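You operate a simulated robot arm through the tools that you are given. There is no shell and no other tool.

You run a simulated two-armed robot. Do the job below in one go: nothing can be reset, and whatever is moved stays where it is left.

JOB
Put the teal jar from the despatch bench top on top of the yellow filter. Then put the blue tag on the despatch bench top away on the shelf of the orders board. Then put the teal tag from the shelf of the orders board on top of the teal soap. Then take the green plug and put it on the back of the result table. Then take the white sponge and put it on top of the orange mask. Then open the blue door, take the teal strainer and put it on the upper shelf of the care cabinet and shut the door again. Then take the lid off the violet jar on the top of the green mat and lay it down there. Do these in the order given. Set down upright: teal jar.

Only the result counts: the job must be done as asked and must still hold three seconds after the hand-in. Knocking over, shifting, dropping, spilling or breaking anything else fails it. A push-on lid holds only when it is set on centred and level and pressed home; a screw cap is set on level and turned clockwise until tight.

ROBOT AND FRAMES
Two 7-joint arms with two-finger parallel grippers on one trunk, on a base that drives. Base frame: it is fixed to the floor where the robot stands at the start and does not move with it; the origin is under the middle of the robot, x ahead of it, y to its left, z up; the surface under the hand at the start is at about z = 0.8. Lengths are in m, angles in degrees, forces in N, time in s.
The left shoulder is at the start at [0.02, 0.17, 1.178], the right one opposite. With the tool pointing down near the work surface each hand reaches from about 0.1 to 0.66 m from the robot's upright axis, wherever it stands, measured 20 degrees to its own side. Places, roughly: back of the result table (221x20 cm) [-0.74, 5.46, 0.76]; blue door [-2.7, 3.4, 0.5]; blue tag (5x3x10 cm) [0.9, 0.3, 0.8]; green plug (4x4x3 cm) [-2.4, 3, 0.9]; orange mask (8x8x4 cm) [-3.9, 3.5, 0.8]; shelf of the orders board (18x57 cm) [-1.78, 2.66, 0.86]; teal jar (7x7x12 cm) [0.4, 0, 0.9]; teal soap (8x6x3 cm) [-3.8, 4.2, 0.8]; teal strainer (9x9x6 cm) [-3.8, 4.1, 0.8]; teal tag (5x3x10 cm) [-1.8, 2.5, 0.9]; upper shelf of the care cabinet [-2.5, 3.5, 0.5]; violet jar [-8.25, 4.75, 0.75]; white sponge (8x6x6 cm) [-2.5, 2.9, 0.9]; yellow filter [0.75, 0.25, 0.75]. Payload 3.8 kg a hand.
The TCP of each hand is the grasp point between the finger pads, 0.03 m short of the fingertips. In the tool frame z runs along the fingers and y along their closing line. Largest opening 0.11 m; finger width 0.02, thickness 0.01; the body of the gripper, 0.048 by 0.112 m, starts 0.055 m behind the TCP.
Orientation is told as [roll, pitch, yaw] about the base's x, y, z axes, in that order, counted from this pose: with the fingers straight down and closing along the base's y, the tool's x points along the base's -x, its y along +y and its z along -z.

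CONTROLS
- The arms move only by the tool step_arm. It takes "left_deltas", "right_deltas" or both (then of equal length, played together; a hand with none holds still); each is a list of rows, each a list of 7 numbers: the shift along the tool's x, y, z in m, then the turn, a rotation vector about the tool's x, y, z in degrees, then the finger opening in m, from 0 to 0.11. In form: [[dx, dy, dz, rx, ry, rz, fingers], ...]. A call has 1 to 20 rows; each row shifts and turns the commanded pose from where the row before left it, along the tool's axes as they then stand. Rows are played at 5 a second. More than 0.05 m and 8.6 degrees between two rows, or a gripper value outside its range, and nothing of the call is played. Where a pose cannot be reached the arm comes as near as it can. A force on the tool above 40 N (or 10 N above the force at the start of the call, whichever is more), or a blocked arm, ends the call early, and 0.2 s more pass. The fingers move at their own pace (about 0.072 m/s each) and stop on an object; they squeeze with about 26 N. The grip force told is the motor's: it shows also when the fingers shut on nothing. Time passes only in rows, and 0.2 s behind the last, so rows that do not move let the fingers close. It gives the time, the measured TCP pose, the force on the tool (base axes), the opening and the grip force at its end, in the units of the frame above (readings bear some noise), with the torque about the TCP (base axes, N m) and any sound that the robot's microphone picked up, and new pictures: "show" is both (left out), scene, wrist or none (wrist: the cameras of the hands that moved).
- Cameras (640 x 400 px; columns grow to the right, rows downward): "scene" is now at [0.1053, 0.0294, 1.3288]; the picture's right is [0.32, -0.95, 0.00], its down [-0.55, -0.19, -0.82] and it looks along [0.77, 0.26, -0.58] (base axes); focal length 252 px, centre (320, 200). "left" rides on the left gripper at [0.072, -0.017, -0.103] in its tool frame; the picture's right is [0.23, 0.97, 0.00], its down [-0.76, 0.18, -0.62] and it looks along [-0.61, 0.14, 0.78] (tool axes); focal length 222 px, centre (320, 200). "right" rides on the right gripper at [0.072, 0.017, -0.103] in its tool frame; the picture's right is [-0.23, 0.97, 0.00], its down [-0.76, -0.18, -0.62] and it looks along [-0.61, -0.14, 0.78] (tool axes); focal length 222 px, centre (320, 200). There is no depth. A picture from a camera that has moved, and an enlarged one, comes with that camera's place and axes in the base frame and with its lens.
- raise_lower(by): slides the trunk up (or, below 0, down) by that many m; the arms and the scene camera ride with it, the base frame stays. It gives what a move gives, with no picture.
- roll_base(legs): drives the robot by 1 to 6 legs, each [ahead, turn to the left] in m and degrees, along the robot's own axes; the way and the turn of a leg run together, so that a leg with both is an arc; at most 1.5 m and 180 degrees a leg. The arms and the cameras ride along, it lands a little off, and it stops where it bumps. It gives what a move gives, and a new picture of the scene camera.
- head_to(pan, tilt): turns the head with the scene camera to pan (to the left, within 80 degrees either way) and tilt (down, from -29 to 69), counted from straight ahead of the robot. It gives what a move gives, and a new picture of the scene camera.
- enlarge(camera, box): a new picture of the part [left, top, right, bottom] of that camera's present view, enlarged. No time passes.
- close_job(): hands the job in; it is judged then, once.

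Nothing tells you exact positions but the pictures and the camera data. Unless the task says otherwise, let go and move clear before handing in.

The tools are called as name(argument=value, ...) on one line, values as JSON. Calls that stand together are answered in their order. step_arm: Moves the arms, as the interface text tells. Its arguments: {"type":"object","properties":{"left_deltas":{"type":"array"},"right_deltas":{"type":"array"},"show":{"type":"string","enum":["both","scene","wrist","none"]}},"required":[]} The other tools are called the same way: raise_lower (by) slides the trunk up or down; roll_base (legs) drives the base; head_to (pan, tilt) turns the head that bears the scene camera; enlarge (camera, box) takes an enlarged picture of a part of a camera's view; close_job () hands the job in.

At the start:

```text
time_s: 0.0
left_position: [0.4206, 0.271, 1.1403]
left_tcp_rot: [-0.2, 0.0, -0.1]
left_wrist_force: [-0.5, -0.5, -0.3]
left_moment: [0.01, 0.01, 0.01]
left_gripper_width: 0.1101
left_grasp_force: 0.0
right_position: [0.4199, -0.0303, 1.1329]
right_tcp_rot: [0.0, 0.0, 0.1]
right_wrist_force: [0.4, 0.1, 0.3]
right_moment: [0.03, 0.03, 0.02]
right_gripper_width: 0.1101
right_grasp_force: 0.1
trunk travel left (down, up): [-0.275, 0.295]
robot x, y, heading: [-0.0006, 0.0012, -0.0]
head pan, tilt: [18.8, 35.2]
```

scene: 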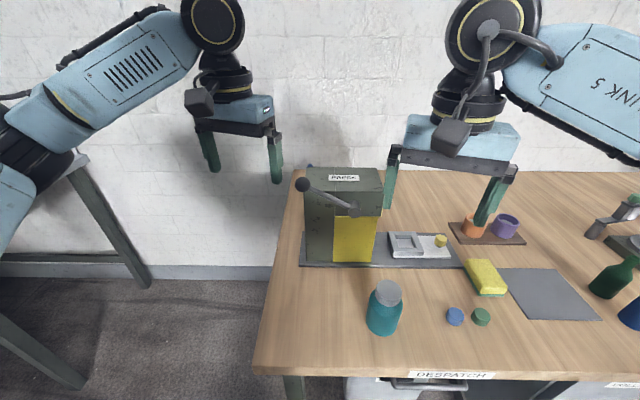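
right: 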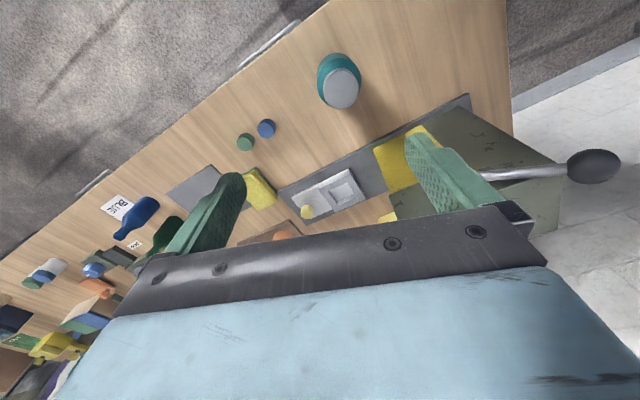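
left: 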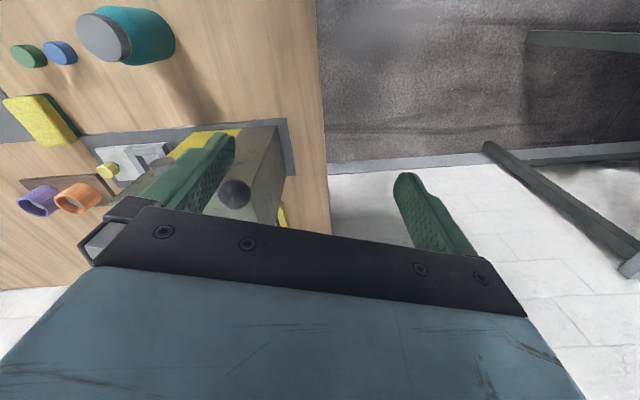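

I see the despatch bench with a press-like machine, a teal jar with a grey lid in front of it, and smaller items. I'll look closer before moving anything.

enlarge(camera="scene", box=[270, 150, 470, 350])

enlarge(camera="scene", box=[440, 150, 640, 350])

enlarge(camera="right", box=[230, 20, 550, 260])

enlarge(camera="left", box=[0, 0, 330, 260])

```text
2.00 times, centred on (370, 250) of scene
camera zoom: at [0.1053, 0.0294, 1.3288], right [0.32, -0.95, 0.0], down [-0.55, -0.19, -0.82], along [0.77, 0.26, -0.58], focal length 504 px, centre (220, 100)
```

zoom: 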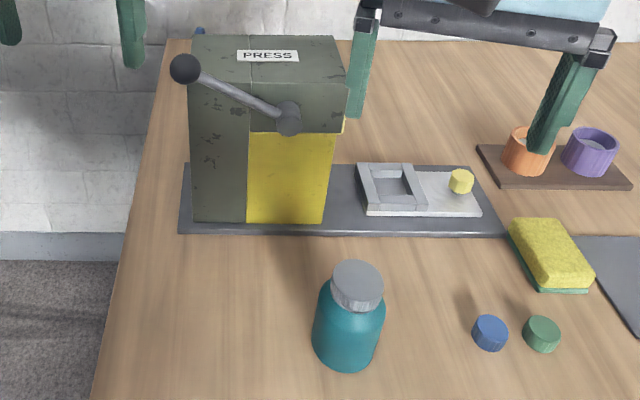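

```text
2.00 times, centred on (540, 250) of scene
camera zoom: at [0.1053, 0.0294, 1.3288], right [0.32, -0.95, 0.0], down [-0.55, -0.19, -0.82], along [0.77, 0.26, -0.58], focal length 504 px, centre (-120, 100)
```

zoom: 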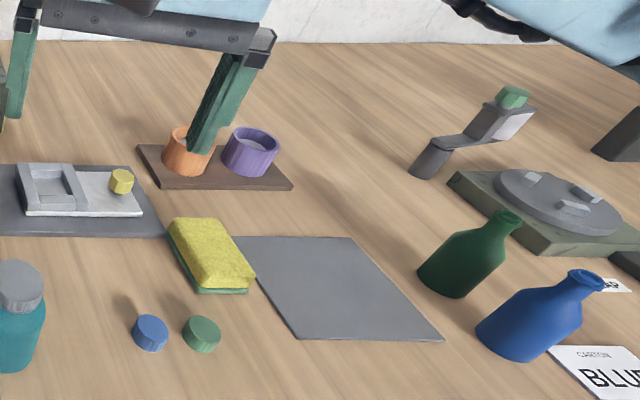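

```text
1.67 times, centred on (390, 140) of right
camera zoom: at [0.3486, -0.0114, 1.2356], right [0.23, 0.97, 0.0], down [0.76, -0.18, 0.62], along [0.61, -0.14, -0.78], focal length 370 px, centre (203, 300)
```

zoom: 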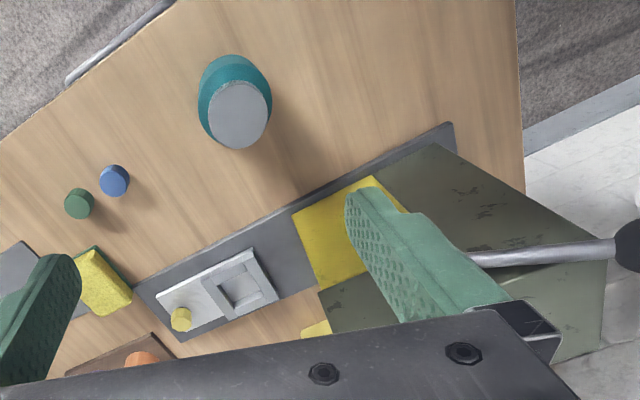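

```text
1.54 times, centred on (165, 130) of left
camera zoom: at [0.3489, 0.2532, 1.2445], right [-0.23, 0.97, 0.0], down [0.76, 0.18, 0.62], along [0.61, 0.14, -0.78], focal length 342 px, centre (558, 308)
```

zoom: 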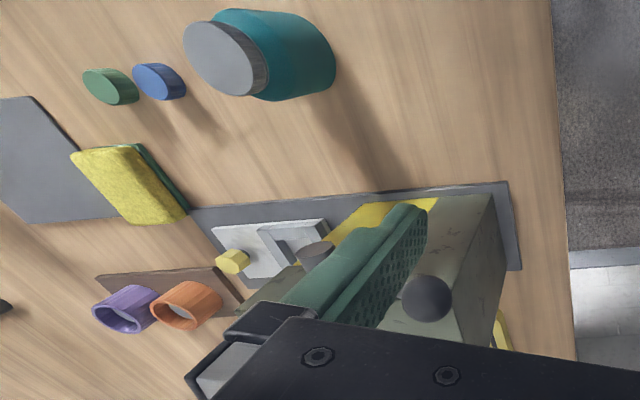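

The yellow filter and the blue tag appear to be hidden behind the press. I'll raise the trunk to see over it.

raise_lower(by=0.29)

head_to(pan=20, tilt=40)

enlarge(camera="left", box=[0, 0, 640, 400])

```text
time_s: 2.9
left_position: [0.4185, 0.2716, 1.43]
left_tcp_rot: [-0.1, 0.0, 0.0]
left_wrist_force: [-0.5, 0.8, -0.5]
left_moment: [-0.02, 0.0, 0.0]
left_gripper_width: 0.1099
left_grasp_force: 0.2
right_position: [0.4201, -0.0295, 1.4235]
right_tcp_rot: [0.0, 0.0, -0.1]
right_wrist_force: [0.8, 0.1, -0.6]
right_moment: [-0.03, -0.04, -0.02]
right_gripper_width: 0.1099
right_grasp_force: 0.0
trunk travel left (down, up): [-0.565, 0.005]
robot x, y, heading: [-0.0014, 0.0012, 0.0]
head pan, tilt: [18.8, 35.2]
```

```text
time_s: 3.6
left_position: [0.419, 0.2714, 1.4308]
left_tcp_rot: [0.0, 0.0, 0.0]
left_wrist_force: [-0.8, -0.6, -0.2]
left_moment: [-0.01, -0.01, 0.01]
left_gripper_width: 0.1099
left_grasp_force: 0.1
right_position: [0.4213, -0.0291, 1.4219]
right_tcp_rot: [0.0, 0.0, 0.0]
right_wrist_force: [-0.1, -0.1, -0.2]
right_moment: [-0.02, 0.01, 0.01]
right_gripper_width: 0.11
right_grasp_force: 0.1
trunk travel left (down, up): [-0.565, 0.005]
robot x, y, heading: [-0.0006, -0.0007, 0.2]
head pan, tilt: [20.0, 40.0]
camera scene: at [0.102, 0.0301, 1.6115], right [0.34, -0.94, 0.0], down [-0.6, -0.22, -0.77], along [0.72, 0.26, -0.64], focal length 252 px, centre (320, 200)
```

scene: 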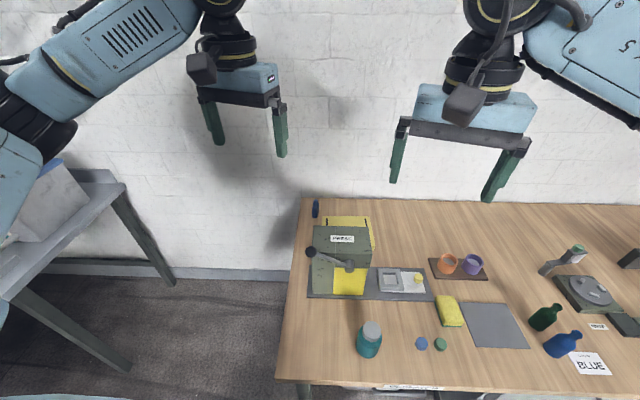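

```text
1.00 times, centred on (320, 200) of left (not enlarged: the box is as wide or as high as the picture)
camera zoom: at [0.3489, 0.2532, 1.5344], right [-0.23, 0.97, 0.0], down [0.76, 0.18, 0.62], along [0.61, 0.14, -0.78], focal length 222 px, centre (320, 200)
```

zoom: 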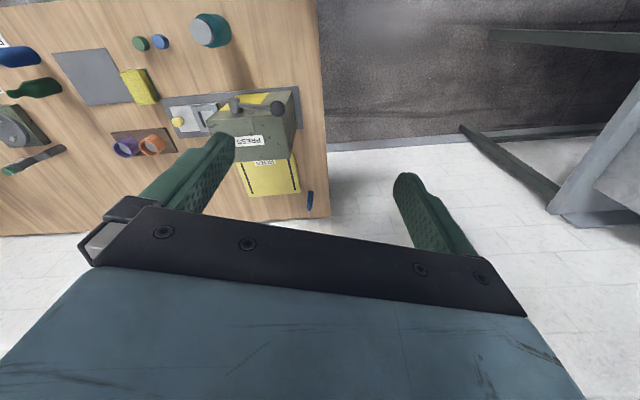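

enlarge(camera="left", box=[140, 60, 340, 240])

enlarge(camera="scene", box=[280, 190, 440, 370])

enlarge(camera="right", box=[0, 0, 640, 400])

```text
2.22 times, centred on (240, 150) of left
camera zoom: at [0.3489, 0.2532, 1.5344], right [-0.23, 0.97, 0.0], down [0.76, 0.18, 0.62], along [0.61, 0.14, -0.78], focal length 494 px, centre (498, 311)
```

zoom: 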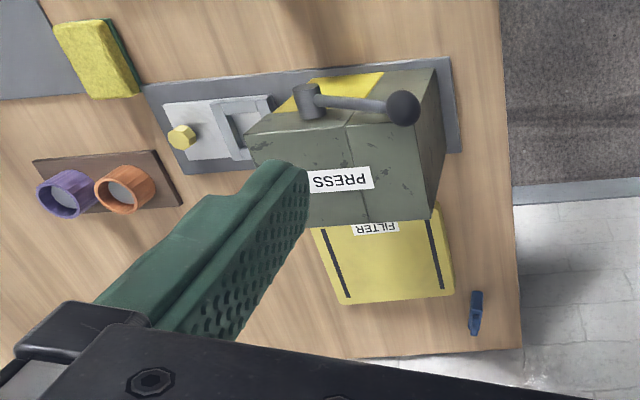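

```text
2.22 times, centred on (360, 280) of scene
camera zoom: at [0.102, 0.0301, 1.6115], right [0.34, -0.94, 0.0], down [-0.6, -0.22, -0.77], along [0.72, 0.26, -0.64], focal length 560 px, centre (231, 22)
```

zoom: 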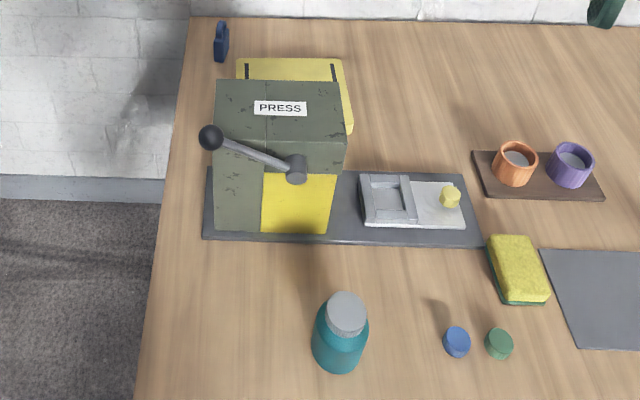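

```text
1.00 times, centred on (320, 200) of right (not enlarged: the box is as wide or as high as the picture)
camera zoom: at [0.3487, -0.0114, 1.5256], right [0.23, 0.97, 0.0], down [0.76, -0.18, 0.62], along [0.61, -0.14, -0.78], focal length 222 px, centre (320, 200)
```

zoom: 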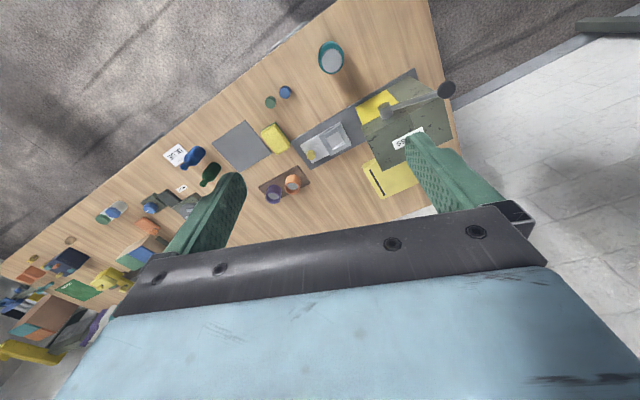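

The filter is a yellow box behind the press, and the blue tag is beyond it near the far-left corner. I'll look around to see the free floor, other furniture and the space to the left.

head_to(pan=70, tilt=35)

head_to(pan=0, tilt=69)

head_to(pan=-50, tilt=35)

```text
time_s: 4.8
left_position: [0.4214, 0.2699, 1.4295]
left_tcp_rot: [-0.1, -0.1, 0.0]
left_wrist_force: [0.1, -0.1, 0.5]
left_moment: [-0.04, 0.05, -0.03]
left_gripper_width: 0.1098
left_grasp_force: 0.0
right_position: [0.4211, -0.0294, 1.4224]
right_tcp_rot: [0.0, -0.1, 0.0]
right_wrist_force: [-0.2, 0.3, -0.4]
right_moment: [0.02, 0.01, 0.01]
right_gripper_width: 0.1098
right_grasp_force: 0.1
trunk travel left (down, up): [-0.565, 0.005]
robot x, y, heading: [0.0005, -0.0009, -0.1]
head pan, tilt: [70.0, 35.0]
camera scene: at [0.0523, 0.0837, 1.6191], right [0.94, -0.34, 0.0], down [-0.2, -0.54, -0.82], along [0.28, 0.77, -0.57], focal length 252 px, centre (320, 200)
```

scene: 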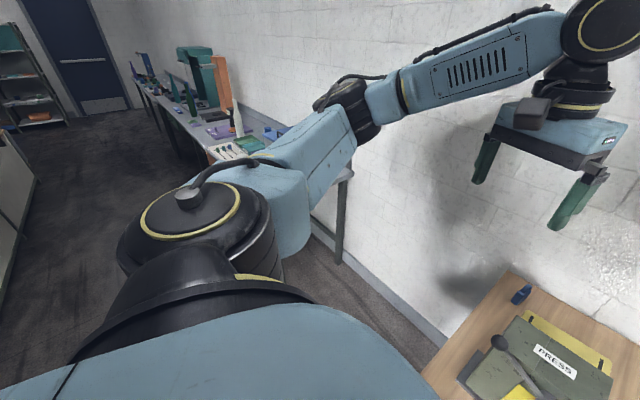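

```text
time_s: 6.2
left_position: [0.4205, 0.2711, 1.4304]
left_tcp_rot: [-0.2, 0.0, 0.0]
left_wrist_force: [-0.2, 0.1, 0.0]
left_moment: [0.0, -0.04, 0.03]
left_gripper_width: 0.1097
left_grasp_force: 0.1
right_position: [0.4207, -0.0298, 1.4229]
right_tcp_rot: [0.1, -0.1, 0.0]
right_wrist_force: [-0.3, -0.2, -0.1]
right_moment: [-0.01, 0.02, 0.0]
right_gripper_width: 0.1102
right_grasp_force: 0.1
trunk travel left (down, up): [-0.565, 0.005]
robot x, y, heading: [-0.0024, 0.0008, 0.2]
head pan, tilt: [0.0, 68.8]
camera scene: at [0.078, 0.0011, 1.5754], right [0.0, -1.0, 0.0], down [-0.93, 0.0, -0.36], along [0.36, 0.0, -0.93], focal length 252 px, centre (320, 200)
```

scene: 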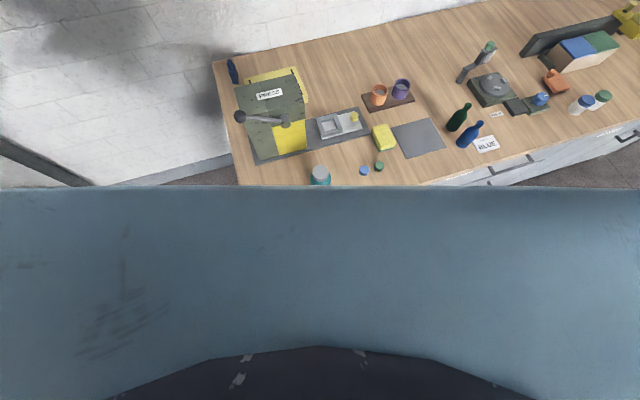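

```text
time_s: 7.3
left_position: [0.421, 0.2707, 1.4299]
left_tcp_rot: [0.0, 0.0, 0.0]
left_wrist_force: [0.1, 0.1, -0.3]
left_moment: [0.02, 0.02, -0.02]
left_gripper_width: 0.1099
left_grasp_force: 0.1
right_position: [0.4211, -0.0289, 1.4237]
right_tcp_rot: [0.0, -0.1, 0.1]
right_wrist_force: [0.0, 0.0, 0.8]
right_moment: [0.03, 0.02, 0.05]
right_gripper_width: 0.11
right_grasp_force: 0.2
trunk travel left (down, up): [-0.565, 0.005]
robot x, y, heading: [-0.0009, 0.0034, -0.2]
head pan, tilt: [-50.0, 35.0]
camera scene: at [0.0788, -0.0664, 1.619], right [-0.77, -0.64, 0.0], down [-0.37, 0.44, -0.82], along [0.53, -0.63, -0.57], focal length 252 px, centre (320, 200)
```

scene: 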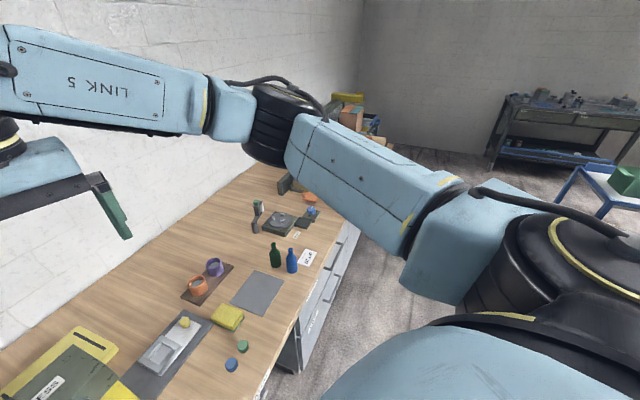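

The bench is turned about 18° against my frame; the jar stands near (0.42, 0.00), and the filter and tag are best reached from the bench's left end. I'll lower the trunk again, move the right hand aside, and bring the left hand over the jar.

raise_lower(by=-0.29)

head_to(pan=10, tilt=45)

step_arm(right_deltas=[[0, -0.045, 0, 0, 0, 0, 0.11], [0, -0.045, 0, 0, 0, 0, 0.11], [0, -0.045, 0, 0, 0, 0, 0.11], [0, -0.045, 0, 0, 0, 0, 0.11], [0, -0.045, 0, 0, 0, 0, 0.11]], left_deltas=[[0, -0.04, 0, 0, 0, 0, 0.11], [0, -0.04, 0, 0, 0, 0, 0.11], [0, -0.04, 0, 0, 0, 0, 0.11], [0, -0.04, 0, 0, 0, 0, 0.11], [0, -0.04, 0, 0, 0, 0, 0.11]])

```text
time_s: 10.3
left_position: [0.4203, 0.2706, 1.1397]
left_tcp_rot: [-0.1, 0.0, 0.0]
left_wrist_force: [0.0, 0.8, -0.4]
left_moment: [0.0, 0.0, 0.01]
left_gripper_width: 0.11
left_grasp_force: 0.1
right_position: [0.4206, -0.0295, 1.1336]
right_tcp_rot: [0.0, 0.0, 0.1]
right_wrist_force: [0.1, 0.4, 0.0]
right_moment: [-0.02, 0.01, 0.01]
right_gripper_width: 0.1099
right_grasp_force: 0.1
trunk travel left (down, up): [-0.275, 0.295]
robot x, y, heading: [-0.0021, -0.0026, 0.1]
head pan, tilt: [-50.0, 35.0]
```

```text
time_s: 11.6
left_position: [0.4209, 0.2714, 1.1405]
left_tcp_rot: [-0.1, 0.0, 0.0]
left_wrist_force: [0.7, -0.4, 0.0]
left_moment: [-0.05, -0.03, 0.01]
left_gripper_width: 0.11
left_grasp_force: 0.0
right_position: [0.4209, -0.0285, 1.1333]
right_tcp_rot: [-0.1, 0.0, -0.1]
right_wrist_force: [0.3, 0.1, -0.1]
right_moment: [0.02, -0.01, -0.03]
right_gripper_width: 0.1101
right_grasp_force: 0.0
trunk travel left (down, up): [-0.275, 0.295]
robot x, y, heading: [0.0002, 0.0017, -0.1]
head pan, tilt: [10.0, 45.0]
camera scene: at [0.1022, 0.0151, 1.3143], right [0.17, -0.98, 0.0], down [-0.7, -0.12, -0.71], along [0.7, 0.12, -0.71], focal length 252 px, centre (320, 200)
```

scene: 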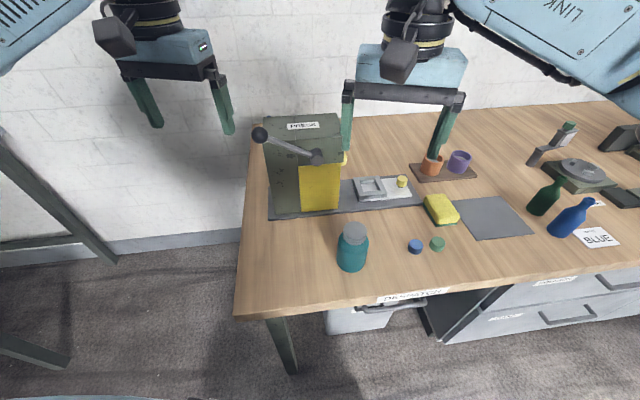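

```text
time_s: 12.8
left_position: [0.4182, 0.069, 1.1416]
left_tcp_rot: [-0.1, 0.0, 0.1]
left_wrist_force: [-0.1, -0.3, 0.3]
left_moment: [0.06, -0.02, 0.01]
left_gripper_width: 0.1097
left_grasp_force: 0.0
right_position: [0.4202, -0.2566, 1.1326]
right_tcp_rot: [0.1, 0.0, -0.1]
right_wrist_force: [0.3, -0.1, -0.7]
right_moment: [0.01, -0.04, -0.01]
right_gripper_width: 0.11
right_grasp_force: 0.1
trunk travel left (down, up): [-0.275, 0.295]
robot x, y, heading: [0.0021, 0.0015, -0.1]
head pan, tilt: [10.0, 45.0]
camera scene: at [0.1019, 0.0129, 1.3143], right [0.17, -0.98, 0.0], down [-0.7, -0.12, -0.71], along [0.7, 0.12, -0.71], focal length 252 px, centre (320, 200)
camera right: at [0.3487, -0.2396, 1.2349], right [0.23, 0.97, 0.0], down [0.76, -0.18, 0.62], along [0.61, -0.14, -0.78], focal length 222 px, centre (320, 200)
camera left: at [0.3481, 0.0502, 1.2454], right [-0.23, 0.97, 0.0], down [0.76, 0.18, 0.62], along [0.61, 0.14, -0.78], focal length 222 px, centre (320, 200)
```

scene: 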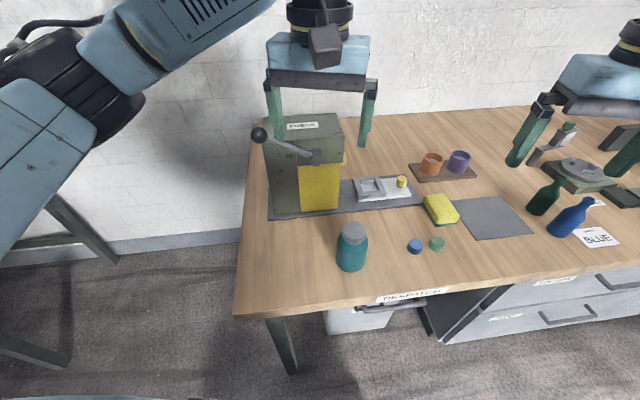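
right: 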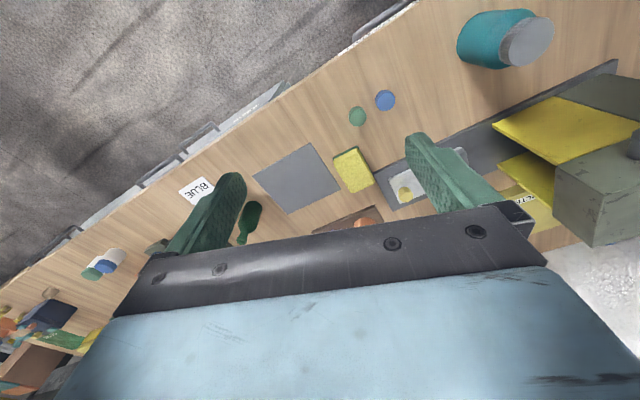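
left: 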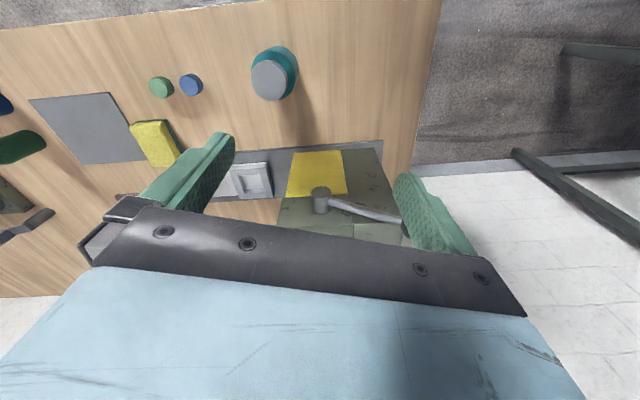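

The jar is centred near (0.42, 0.00). I move the left hand over it and lower to just above its cap, then check.

step_arm(left_deltas=[[0, -0.035, 0, 0, 0, 0, 0.11], [0, -0.035, 0, 0, 0, 0, 0.11], [0, 0, 0.045, 0, 0, 0, 0.11], [0, 0, 0.045, 0, 0, 0, 0.11], [0, 0, 0.045, 0, 0, 0, 0.11], [0, 0, 0.03, 0, 0, 0, 0.11], [0, 0, 0, 0, 0, 0, 0.11]])

enlarge(camera="scene", box=[260, 100, 460, 300])

```text
time_s: 14.4
left_position: [0.4216, 0.0007, 0.9756]
left_tcp_rot: [-0.1, -0.1, 0.0]
left_wrist_force: [0.0, 0.3, 0.2]
left_moment: [-0.02, 0.03, -0.03]
left_gripper_width: 0.1103
left_grasp_force: 0.0
right_position: [0.4213, -0.2544, 1.1333]
right_tcp_rot: [0.0, 0.0, 0.1]
right_wrist_force: [0.5, -0.7, -0.6]
right_moment: [-0.01, 0.01, 0.0]
right_gripper_width: 0.1102
right_grasp_force: 0.1
trunk travel left (down, up): [-0.275, 0.295]
robot x, y, heading: [0.002, 0.0003, -0.2]
head pan, tilt: [10.0, 45.0]
camera scene: at [0.1022, 0.0151, 1.3143], right [0.17, -0.98, 0.0], down [-0.7, -0.12, -0.71], along [0.7, 0.12, -0.71], focal length 252 px, centre (320, 200)
camera left: at [0.3496, -0.017, 1.0799], right [-0.23, 0.97, 0.0], down [0.76, 0.18, 0.62], along [0.61, 0.14, -0.78], focal length 222 px, centre (320, 200)
```

scene: 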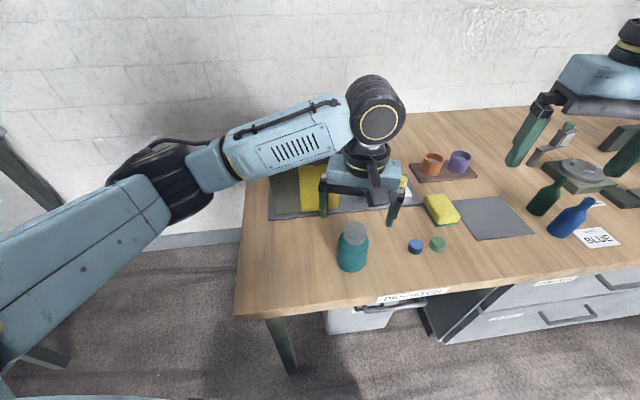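
left: 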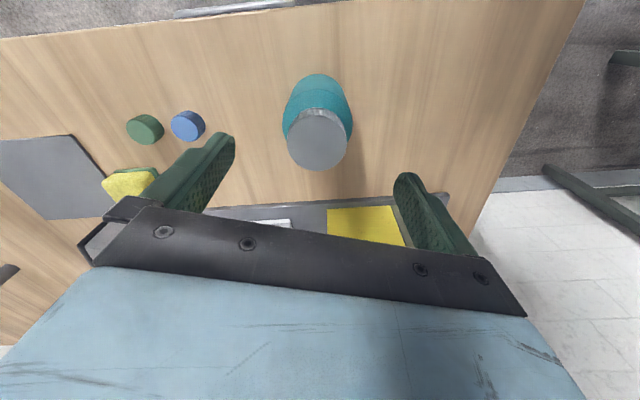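

```text
2.00 times, centred on (360, 200) of scene
camera zoom: at [0.1022, 0.0151, 1.3143], right [0.17, -0.98, 0.0], down [-0.7, -0.12, -0.71], along [0.7, 0.12, -0.71], focal length 504 px, centre (240, 200)
```

zoom: 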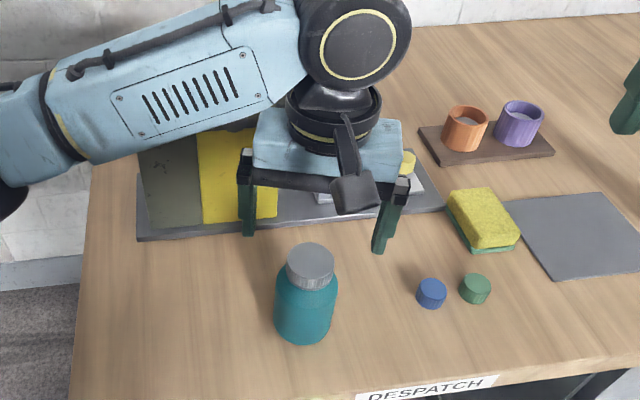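

The jar lines up under the hand. I lower over it and close the fingers on the upper body.

step_arm(left_deltas=[[0.003, 0, 0.04, 0, 0, 0, 0.11], [0, 0, 0.04, 0, 0, 0, 0.11], [0, 0, 0.019, 0, 0, 0, 0.11], [0, 0, 0, 0, 0, 0, 0.11], [0, 0, 0, 0, 0, 0, 0.05], [0, 0, 0, 0, 0, 0, 0.05], [0, 0, 0, 0, 0, 0, 0.05], [0, 0, 0, 0, 0, 0, 0.05]])

```text
time_s: 16.2
left_position: [0.4185, 0.0014, 0.8776]
left_tcp_rot: [-0.2, 0.1, -0.1]
left_wrist_force: [0.4, 1.2, 0.4]
left_moment: [0.04, 0.02, -0.02]
left_gripper_width: 0.0652
left_grasp_force: 26.0
right_position: [0.4212, -0.2549, 1.1336]
right_tcp_rot: [0.0, 0.0, 0.0]
right_wrist_force: [0.3, 0.5, 0.2]
right_moment: [0.02, 0.01, -0.02]
right_gripper_width: 0.1101
right_grasp_force: 0.1
trunk travel left (down, up): [-0.275, 0.295]
robot x, y, heading: [-0.0016, -0.0014, 0.3]
head pan, tilt: [10.0, 45.0]
camera scene: at [0.1022, 0.0151, 1.3143], right [0.17, -0.98, 0.0], down [-0.7, -0.12, -0.71], along [0.7, 0.12, -0.71], focal length 252 px, centre (320, 200)
camera left: at [0.3466, -0.0168, 0.9808], right [-0.23, 0.97, 0.0], down [0.76, 0.18, 0.62], along [0.61, 0.14, -0.78], focal length 222 px, centre (320, 200)
```

scene: 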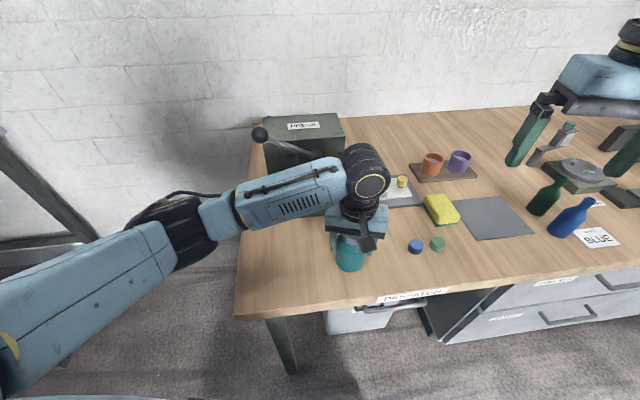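
left: 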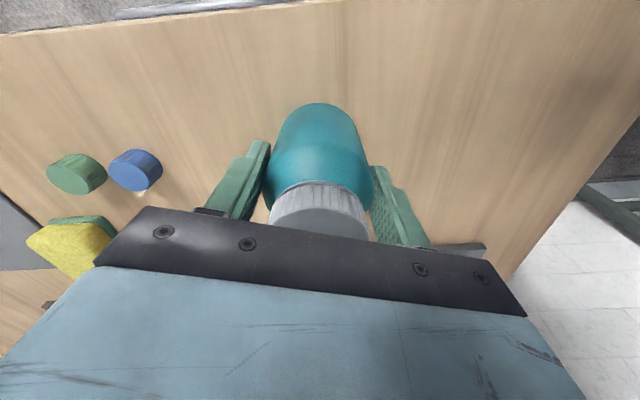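

The grip is firm at 65 mm. I lift the jar straight up.

step_arm(left_deltas=[[0, 0, -0.03, 0, 0, 0, 0.05], [0, 0, -0.04, 0, 0, 0, 0.05], [0, 0, -0.045, 0, 0, 0, 0.05], [0, 0, -0.045, 0, 0, 0, 0.05], [0, 0, -0.045, 0, 0, 0, 0.05], [0, 0, -0.045, 0, 0, 0, 0.05], [0, 0, -0.03, 0, 0, 0, 0.05]])

```text
time_s: 17.8
left_position: [0.4169, 0.0003, 1.1565]
left_tcp_rot: [-0.1, 0.2, 0.1]
left_wrist_force: [0.3, -0.8, -2.0]
left_moment: [0.02, -0.01, -0.02]
left_gripper_width: 0.0648
left_grasp_force: 26.7
right_position: [0.4205, -0.2548, 1.1333]
right_tcp_rot: [-0.1, 0.0, -0.1]
right_wrist_force: [-0.7, 0.1, 0.1]
right_moment: [0.01, 0.02, 0.0]
right_gripper_width: 0.1101
right_grasp_force: 0.0
trunk travel left (down, up): [-0.275, 0.295]
robot x, y, heading: [-0.0041, 0.0007, 0.1]
head pan, tilt: [10.0, 45.0]
camera scene: at [0.1021, 0.015, 1.3143], right [0.17, -0.98, 0.0], down [-0.7, -0.12, -0.71], along [0.7, 0.12, -0.71], focal length 252 px, centre (320, 200)
camera left: at [0.3451, -0.017, 1.2605], right [-0.23, 0.97, 0.0], down [0.76, 0.18, 0.62], along [0.61, 0.14, -0.78], focal length 222 px, centre (320, 200)
```

scene: 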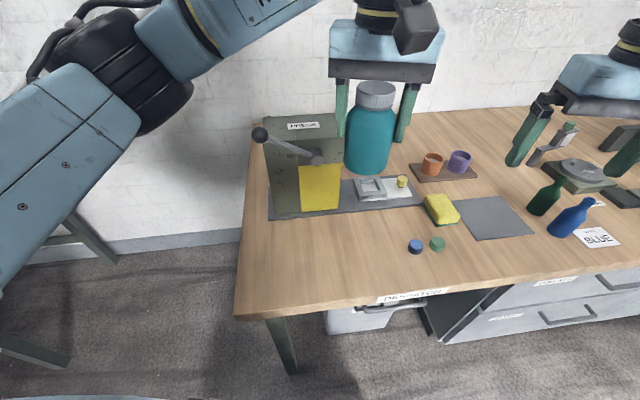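
left: 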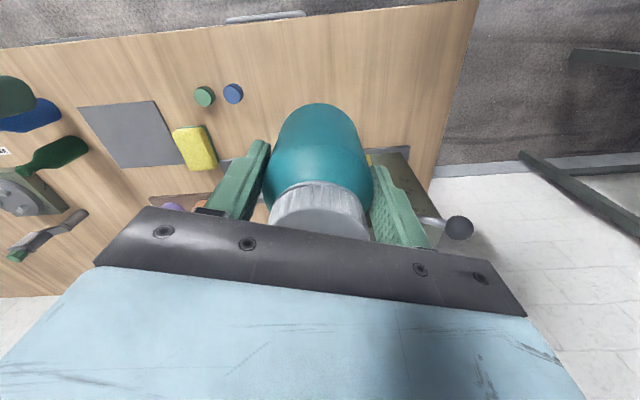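

The jar is held upright. I raise the trunk for clearance and drive around towards the bench's left end in stages.

raise_lower(by=0.25)

roll_base(legs=[[-0.3, 0], [0, 66], [0.8, 0]])

```text
time_s: 20.4
left_position: [0.4171, 0.0012, 1.4057]
left_tcp_rot: [0.1, 0.0, 0.0]
left_wrist_force: [-0.1, 0.4, -2.3]
left_moment: [-0.01, -0.03, 0.01]
left_gripper_width: 0.065
left_grasp_force: 25.8
right_position: [0.4213, -0.254, 1.3836]
right_tcp_rot: [0.0, -0.1, -0.1]
right_wrist_force: [0.2, -0.4, 0.1]
right_moment: [-0.01, 0.01, 0.01]
right_gripper_width: 0.1098
right_grasp_force: 0.1
trunk travel left (down, up): [-0.525, 0.045]
robot x, y, heading: [0.002, -0.0017, -0.1]
head pan, tilt: [10.0, 45.0]
```

```text
time_s: 29.2
left_position: [0.1977, 1.1054, 1.4066]
left_tcp_rot: [-0.1, 0.1, 65.7]
left_wrist_force: [0.3, -0.5, -1.7]
left_moment: [0.03, -0.01, 0.02]
left_gripper_width: 0.0652
left_grasp_force: 26.3
right_position: [0.4323, 1.0033, 1.3821]
right_tcp_rot: [0.0, 0.0, 65.6]
right_wrist_force: [0.7, -0.6, 0.2]
right_moment: [0.0, 0.0, 0.01]
right_gripper_width: 0.1099
right_grasp_force: 0.0
trunk travel left (down, up): [-0.525, 0.045]
robot x, y, heading: [0.0251, 0.7285, 65.5]
head pan, tilt: [10.0, 45.0]
camera scene: at [0.0567, 0.8253, 1.5643], right [0.97, -0.25, 0.0], down [-0.18, -0.68, -0.71], along [0.18, 0.68, -0.71], focal length 252 px, centre (320, 200)
```

scene: 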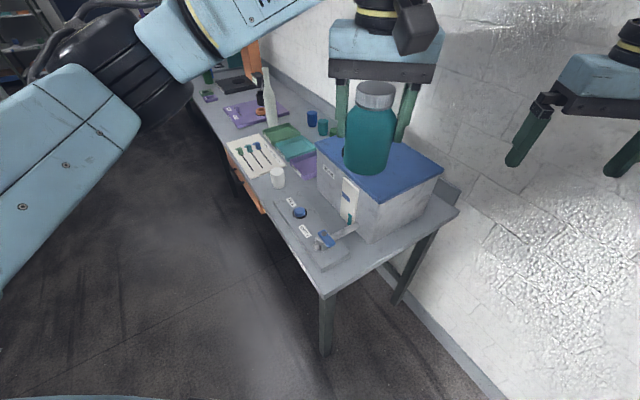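

The way is clear. I continue: turn towards the gap, drive in, and face the bench's left end.

roll_base(legs=[[0, -85.2], [0.387, 0], [0, -55]])

head_to(pan=15, tilt=50)

```text
time_s: 37.7
left_position: [0.4856, 0.1866, 1.4061]
left_tcp_rot: [0.0, 0.0, -76.4]
left_wrist_force: [-0.7, 0.2, -2.8]
left_moment: [0.03, -0.01, -0.01]
left_gripper_width: 0.0649
left_grasp_force: 26.0
right_position: [0.2372, 0.1219, 1.3823]
right_tcp_rot: [-0.1, 0.0, -76.3]
right_wrist_force: [-0.4, 0.1, -0.5]
right_moment: [-0.03, -0.02, -0.03]
right_gripper_width: 0.11
right_grasp_force: 0.0
trunk travel left (down, up): [-0.525, 0.045]
robot x, y, heading: [0.3841, 0.589, -76.5]
head pan, tilt: [10.0, 45.0]
camera scene: at [0.4242, 0.4972, 1.5643], right [-0.92, -0.4, 0.0], down [-0.28, 0.65, -0.71], along [0.28, -0.65, -0.71], focal length 252 px, centre (320, 200)
```

scene: 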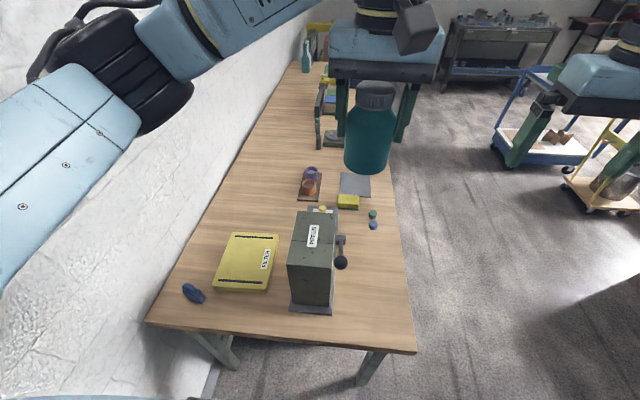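

```text
time_s: 38.4
left_position: [0.4843, 0.187, 1.406]
left_tcp_rot: [0.0, -0.1, -76.4]
left_wrist_force: [0.6, 0.6, -2.0]
left_moment: [0.01, 0.02, -0.01]
left_gripper_width: 0.065
left_grasp_force: 26.5
right_position: [0.2369, 0.1223, 1.3829]
right_tcp_rot: [0.0, 0.0, -76.4]
right_wrist_force: [0.3, 0.7, -0.4]
right_moment: [-0.01, -0.02, 0.02]
right_gripper_width: 0.1102
right_grasp_force: 0.0
trunk travel left (down, up): [-0.525, 0.045]
robot x, y, heading: [0.3825, 0.5902, -76.4]
head pan, tilt: [15.0, 50.0]
camera scene: at [0.4285, 0.5041, 1.5574], right [-0.88, -0.48, 0.0], down [-0.37, 0.67, -0.64], along [0.31, -0.56, -0.77], focal length 252 px, centre (320, 200)
```

scene: 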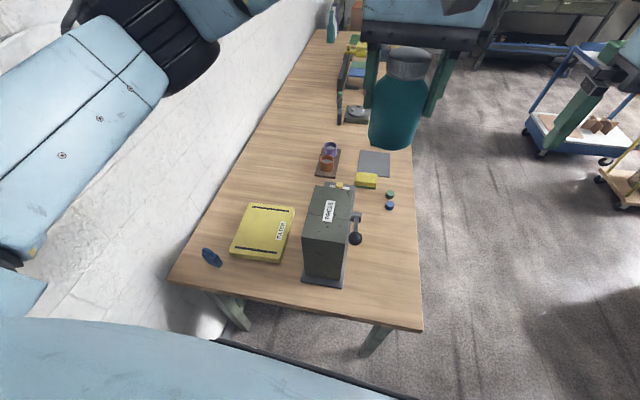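

Now the filter (a flat yellow box behind the press) and the blue tag are well in view. I enlarge to measure them.

enlarge(camera="scene", box=[170, 190, 370, 310])

enlarge(camera="left", box=[0, 0, 640, 400])

```text
3.20 times, centred on (270, 250) of scene
camera zoom: at [0.4285, 0.5041, 1.5574], right [-0.88, -0.48, 0.0], down [-0.37, 0.67, -0.64], along [0.31, -0.56, -0.77], focal length 806 px, centre (480, 40)
```

zoom: 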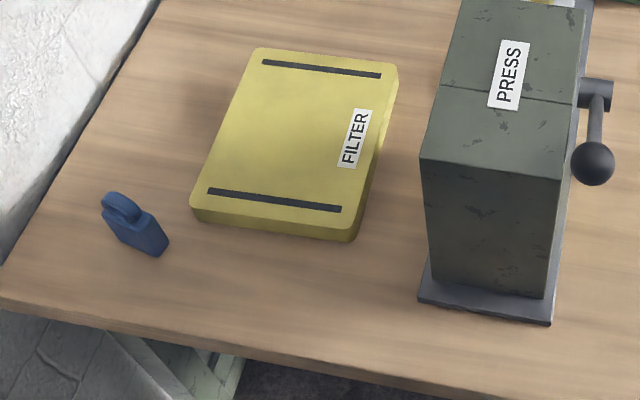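

```text
1.00 times, centred on (320, 200) of left (not enlarged: the box is as wide or as high as the picture)
camera zoom: at [0.4525, 0.2515, 1.5101], right [0.89, 0.45, 0.0], down [0.35, -0.7, 0.62], along [0.28, -0.56, -0.78], focal length 222 px, centre (320, 200)
```

zoom: 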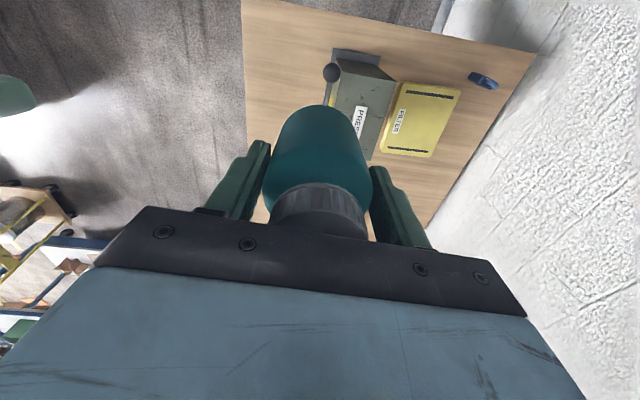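

The filter top is centred near (0.832, 0.171) with its top at about z 0.82; the press behind it is about 23 cm tall. I move the jar sideways above the filter while still high.

step_arm(left_deltas=[[-0.0121, 0.0417, 0, 0, 0, 0, 0.05], [-0.0121, 0.0417, 0, 0, 0, 0, 0.05], [-0.0121, 0.0417, 0, 0, 0, 0, 0.05], [-0.0121, 0.0417, 0, 0, 0, 0, 0.05], [-0.0121, 0.0417, 0, 0, 0, 0, 0.05], [-0.0121, 0.0417, 0, 0, 0, 0, 0.05], [-0.0121, 0.0417, 0, 0, 0, 0, 0.05], [-0.0121, 0.0417, 0, 0, 0, 0, 0.05], [0, 0, 0, 0, 0, 0, 0.05]])

```text
time_s: 40.4
left_position: [0.8325, 0.1708, 1.4064]
left_tcp_rot: [0.0, -0.1, -76.4]
left_wrist_force: [0.3, -1.0, -2.3]
left_moment: [-0.02, 0.01, -0.01]
left_gripper_width: 0.0649
left_grasp_force: 26.1
right_position: [0.2354, 0.1227, 1.3826]
right_tcp_rot: [0.0, -0.1, -76.4]
right_wrist_force: [0.2, 0.1, -0.3]
right_moment: [-0.01, 0.01, 0.01]
right_gripper_width: 0.1098
right_grasp_force: 0.0
trunk travel left (down, up): [-0.525, 0.045]
robot x, y, heading: [0.3832, 0.5897, -76.5]
head pan, tilt: [15.0, 50.0]
camera scene: at [0.428, 0.504, 1.5573], right [-0.88, -0.48, 0.0], down [-0.37, 0.67, -0.64], along [0.31, -0.56, -0.77], focal length 252 px, centre (320, 200)
camera left: at [0.8002, 0.2352, 1.5099], right [0.89, 0.45, 0.0], down [0.35, -0.7, 0.62], along [0.28, -0.56, -0.78], focal length 222 px, centre (320, 200)
```

scene: 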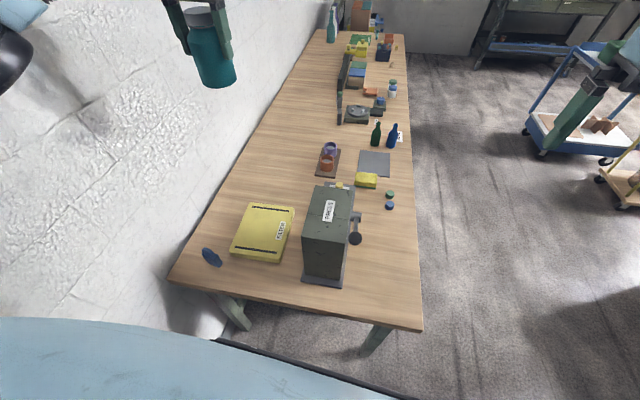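
left: 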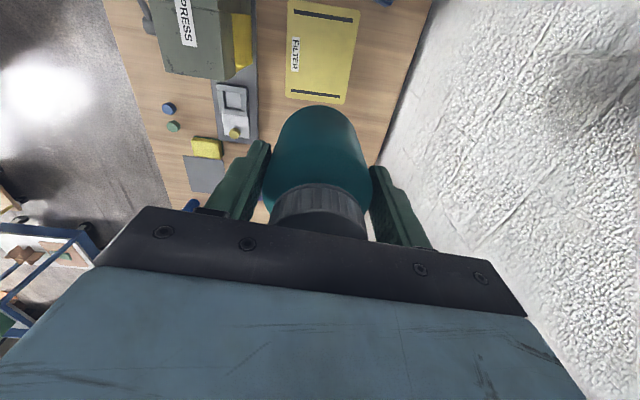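

The jar hangs over the filter. I lower the trunk, then look again.

raise_lower(by=-0.25)

head_to(pan=35, tilt=40)

```text
time_s: 43.0
left_position: [0.8331, 0.1705, 1.156]
left_tcp_rot: [-0.1, -0.1, -76.4]
left_wrist_force: [-0.1, -0.4, -2.1]
left_moment: [0.03, -0.01, -0.04]
left_gripper_width: 0.0648
left_grasp_force: 25.4
right_position: [0.2374, 0.1216, 1.1322]
right_tcp_rot: [0.0, -0.1, -76.5]
right_wrist_force: [-0.1, 0.4, 0.8]
right_moment: [0.01, -0.02, -0.01]
right_gripper_width: 0.1099
right_grasp_force: 0.2
trunk travel left (down, up): [-0.275, 0.295]
robot x, y, heading: [0.3854, 0.5931, -76.2]
head pan, tilt: [15.0, 50.0]
```

```text
time_s: 43.8
left_position: [0.8336, 0.17, 1.1553]
left_tcp_rot: [-0.1, -0.1, -76.5]
left_wrist_force: [0.9, -0.2, -2.7]
left_moment: [0.06, 0.03, -0.02]
left_gripper_width: 0.0647
left_grasp_force: 25.9
right_position: [0.2371, 0.1217, 1.1324]
right_tcp_rot: [-0.1, 0.0, -76.4]
right_wrist_force: [0.0, 0.1, 0.0]
right_moment: [-0.02, 0.0, 0.0]
right_gripper_width: 0.11
right_grasp_force: 0.1
trunk travel left (down, up): [-0.275, 0.295]
robot x, y, heading: [0.3823, 0.5908, -76.2]
head pan, tilt: [35.0, 40.0]
camera scene: at [0.4557, 0.5155, 1.3215], right [-0.66, -0.75, 0.0], down [-0.48, 0.43, -0.77], along [0.57, -0.51, -0.64], focal length 252 px, centre (320, 200)
```

scene: 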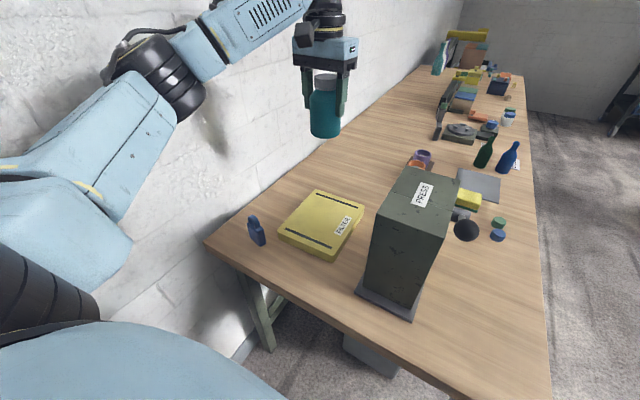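

The jar is over the filter with room to spare. I descend to a few centimetres above it.

step_arm(left_deltas=[[0, 0, 0.045, 0, 0, 0, 0.05], [0, 0, 0.045, 0, 0, 0, 0.05], [0, 0, 0.045, 0, 0, 0, 0.05], [0, 0, 0.045, 0, 0, 0, 0.05], [0, 0, 0.04, 0, 0, 0, 0.05], [0, 0, 0.01, 0, 0, 0, 0.05], [0, 0, 0, 0, 0, 0, 0.05]])

enlarge(camera="scene", box=[230, 130, 400, 290])

```text
time_s: 45.4
left_position: [0.833, 0.1708, 0.9234]
left_tcp_rot: [0.0, 0.1, -76.4]
left_wrist_force: [0.6, -0.1, -2.4]
left_moment: [0.05, 0.02, -0.01]
left_gripper_width: 0.0649
left_grasp_force: 26.1
right_position: [0.2375, 0.1212, 1.1325]
right_tcp_rot: [0.0, -0.1, -76.4]
right_wrist_force: [0.0, -0.1, -0.8]
right_moment: [0.01, 0.01, -0.01]
right_gripper_width: 0.11
right_grasp_force: 0.0
trunk travel left (down, up): [-0.275, 0.295]
robot x, y, heading: [0.3838, 0.5898, -76.4]
head pan, tilt: [35.0, 40.0]
camera scene: at [0.4558, 0.5155, 1.3215], right [-0.66, -0.75, 0.0], down [-0.48, 0.43, -0.77], along [0.57, -0.51, -0.64], focal length 252 px, centre (320, 200)
camera left: at [0.8, 0.2359, 1.0296], right [0.89, 0.45, 0.0], down [0.35, -0.7, 0.62], along [0.28, -0.56, -0.78], focal length 222 px, centre (320, 200)
```

scene: 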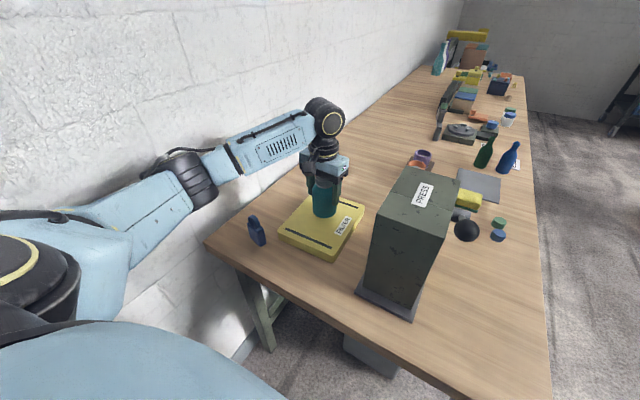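
left: 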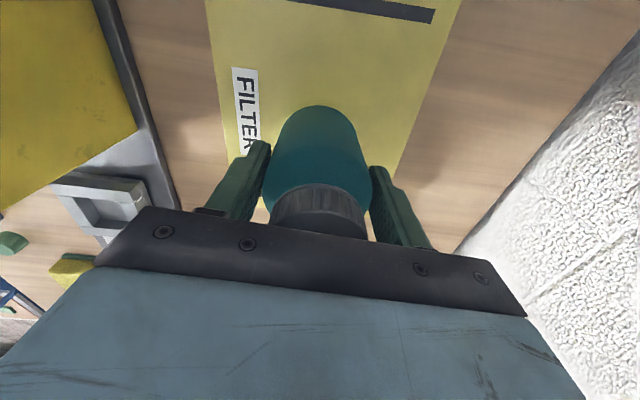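

```text
2.50 times, centred on (315, 210) of scene
camera zoom: at [0.4558, 0.5155, 1.3215], right [-0.66, -0.75, 0.0], down [-0.48, 0.43, -0.77], along [0.57, -0.51, -0.64], focal length 630 px, centre (332, 175)
```

zoom: 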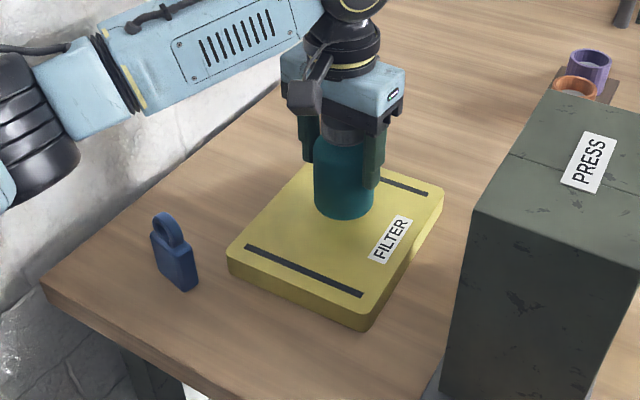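

The jar is nicely above the filter's middle. I go down in small steps watching the force.

step_arm(left_deltas=[[0, 0, 0.003, 0, 0, 0, 0.05], [0, 0, 0.003, 0, 0, 0, 0.05], [0, 0, 0.003, 0, 0, 0, 0.05], [0, 0, 0.003, 0, 0, 0, 0.05]], show="none")

step_arm(left_deltas=[[0, 0, 0.002, 0, 0, 0, 0.05], [0, 0, 0.002, 0, 0, 0, 0.05]], show="none")

```text
time_s: 46.4
left_position: [0.8336, 0.1709, 0.9145]
left_tcp_rot: [0.0, 0.1, -76.4]
left_wrist_force: [-0.3, -0.1, -2.1]
left_moment: [0.02, 0.0, 0.02]
left_gripper_width: 0.0649
left_grasp_force: 25.9
right_position: [0.2374, 0.1223, 1.133]
right_tcp_rot: [0.0, 0.0, -76.4]
right_wrist_force: [0.4, -0.2, -0.3]
right_moment: [-0.02, 0.0, -0.02]
right_gripper_width: 0.1098
right_grasp_force: 0.0
trunk travel left (down, up): [-0.275, 0.295]
robot x, y, heading: [0.383, 0.589, -76.3]
head pan, tilt: [35.0, 40.0]
```

```text
time_s: 47.0
left_position: [0.8331, 0.1693, 0.9095]
left_tcp_rot: [-0.2, 0.0, -76.4]
left_wrist_force: [-0.7, 0.7, -2.3]
left_moment: [0.0, -0.01, -0.02]
left_gripper_width: 0.0647
left_grasp_force: 25.9
right_position: [0.2366, 0.1231, 1.1337]
right_tcp_rot: [0.0, -0.1, -76.3]
right_wrist_force: [-0.2, 0.2, 0.0]
right_moment: [0.0, 0.01, -0.01]
right_gripper_width: 0.1097
right_grasp_force: 0.1
trunk travel left (down, up): [-0.275, 0.295]
robot x, y, heading: [0.3835, 0.5893, -76.7]
head pan, tilt: [35.0, 40.0]
```

step_arm(left_deltas=[[0, 0, 0.002, 0, 0, 0, 0.05], [0, 0, 0.002, 0, 0, 0, 0.05]], show="none")

step_arm(left_deltas=[[0, 0, 0.002, 0, 0, 0, 0.05], [0, 0, 0, 0, 0, 0, 0.05]], show="none")

```text
time_s: 47.6
left_position: [0.8333, 0.1697, 0.9078]
left_tcp_rot: [-0.1, -0.2, -76.5]
left_wrist_force: [0.6, 1.6, 6.0]
left_moment: [0.24, -0.12, -0.02]
left_gripper_width: 0.0649
left_grasp_force: 26.0
right_position: [0.2371, 0.1223, 1.1324]
right_tcp_rot: [0.1, 0.0, -76.3]
right_wrist_force: [0.3, 0.0, 0.8]
right_moment: [-0.02, 0.02, 0.02]
right_gripper_width: 0.11
right_grasp_force: 0.1
trunk travel left (down, up): [-0.275, 0.295]
robot x, y, heading: [0.3847, 0.5927, -76.2]
head pan, tilt: [35.0, 40.0]
```

```text
time_s: 48.2
left_position: [0.8315, 0.171, 0.905]
left_tcp_rot: [-0.1, -0.2, -76.5]
left_wrist_force: [0.9, -0.1, 15.8]
left_moment: [-0.1, -0.26, 0.23]
left_gripper_width: 0.0649
left_grasp_force: 26.2
right_position: [0.2361, 0.1229, 1.1344]
right_tcp_rot: [0.1, -0.1, -76.5]
right_wrist_force: [0.0, -0.5, 0.2]
right_moment: [0.05, -0.03, 0.01]
right_gripper_width: 0.1099
right_grasp_force: 0.1
trunk travel left (down, up): [-0.275, 0.295]
robot x, y, heading: [0.3844, 0.5932, -76.2]
head pan, tilt: [35.0, 40.0]
```

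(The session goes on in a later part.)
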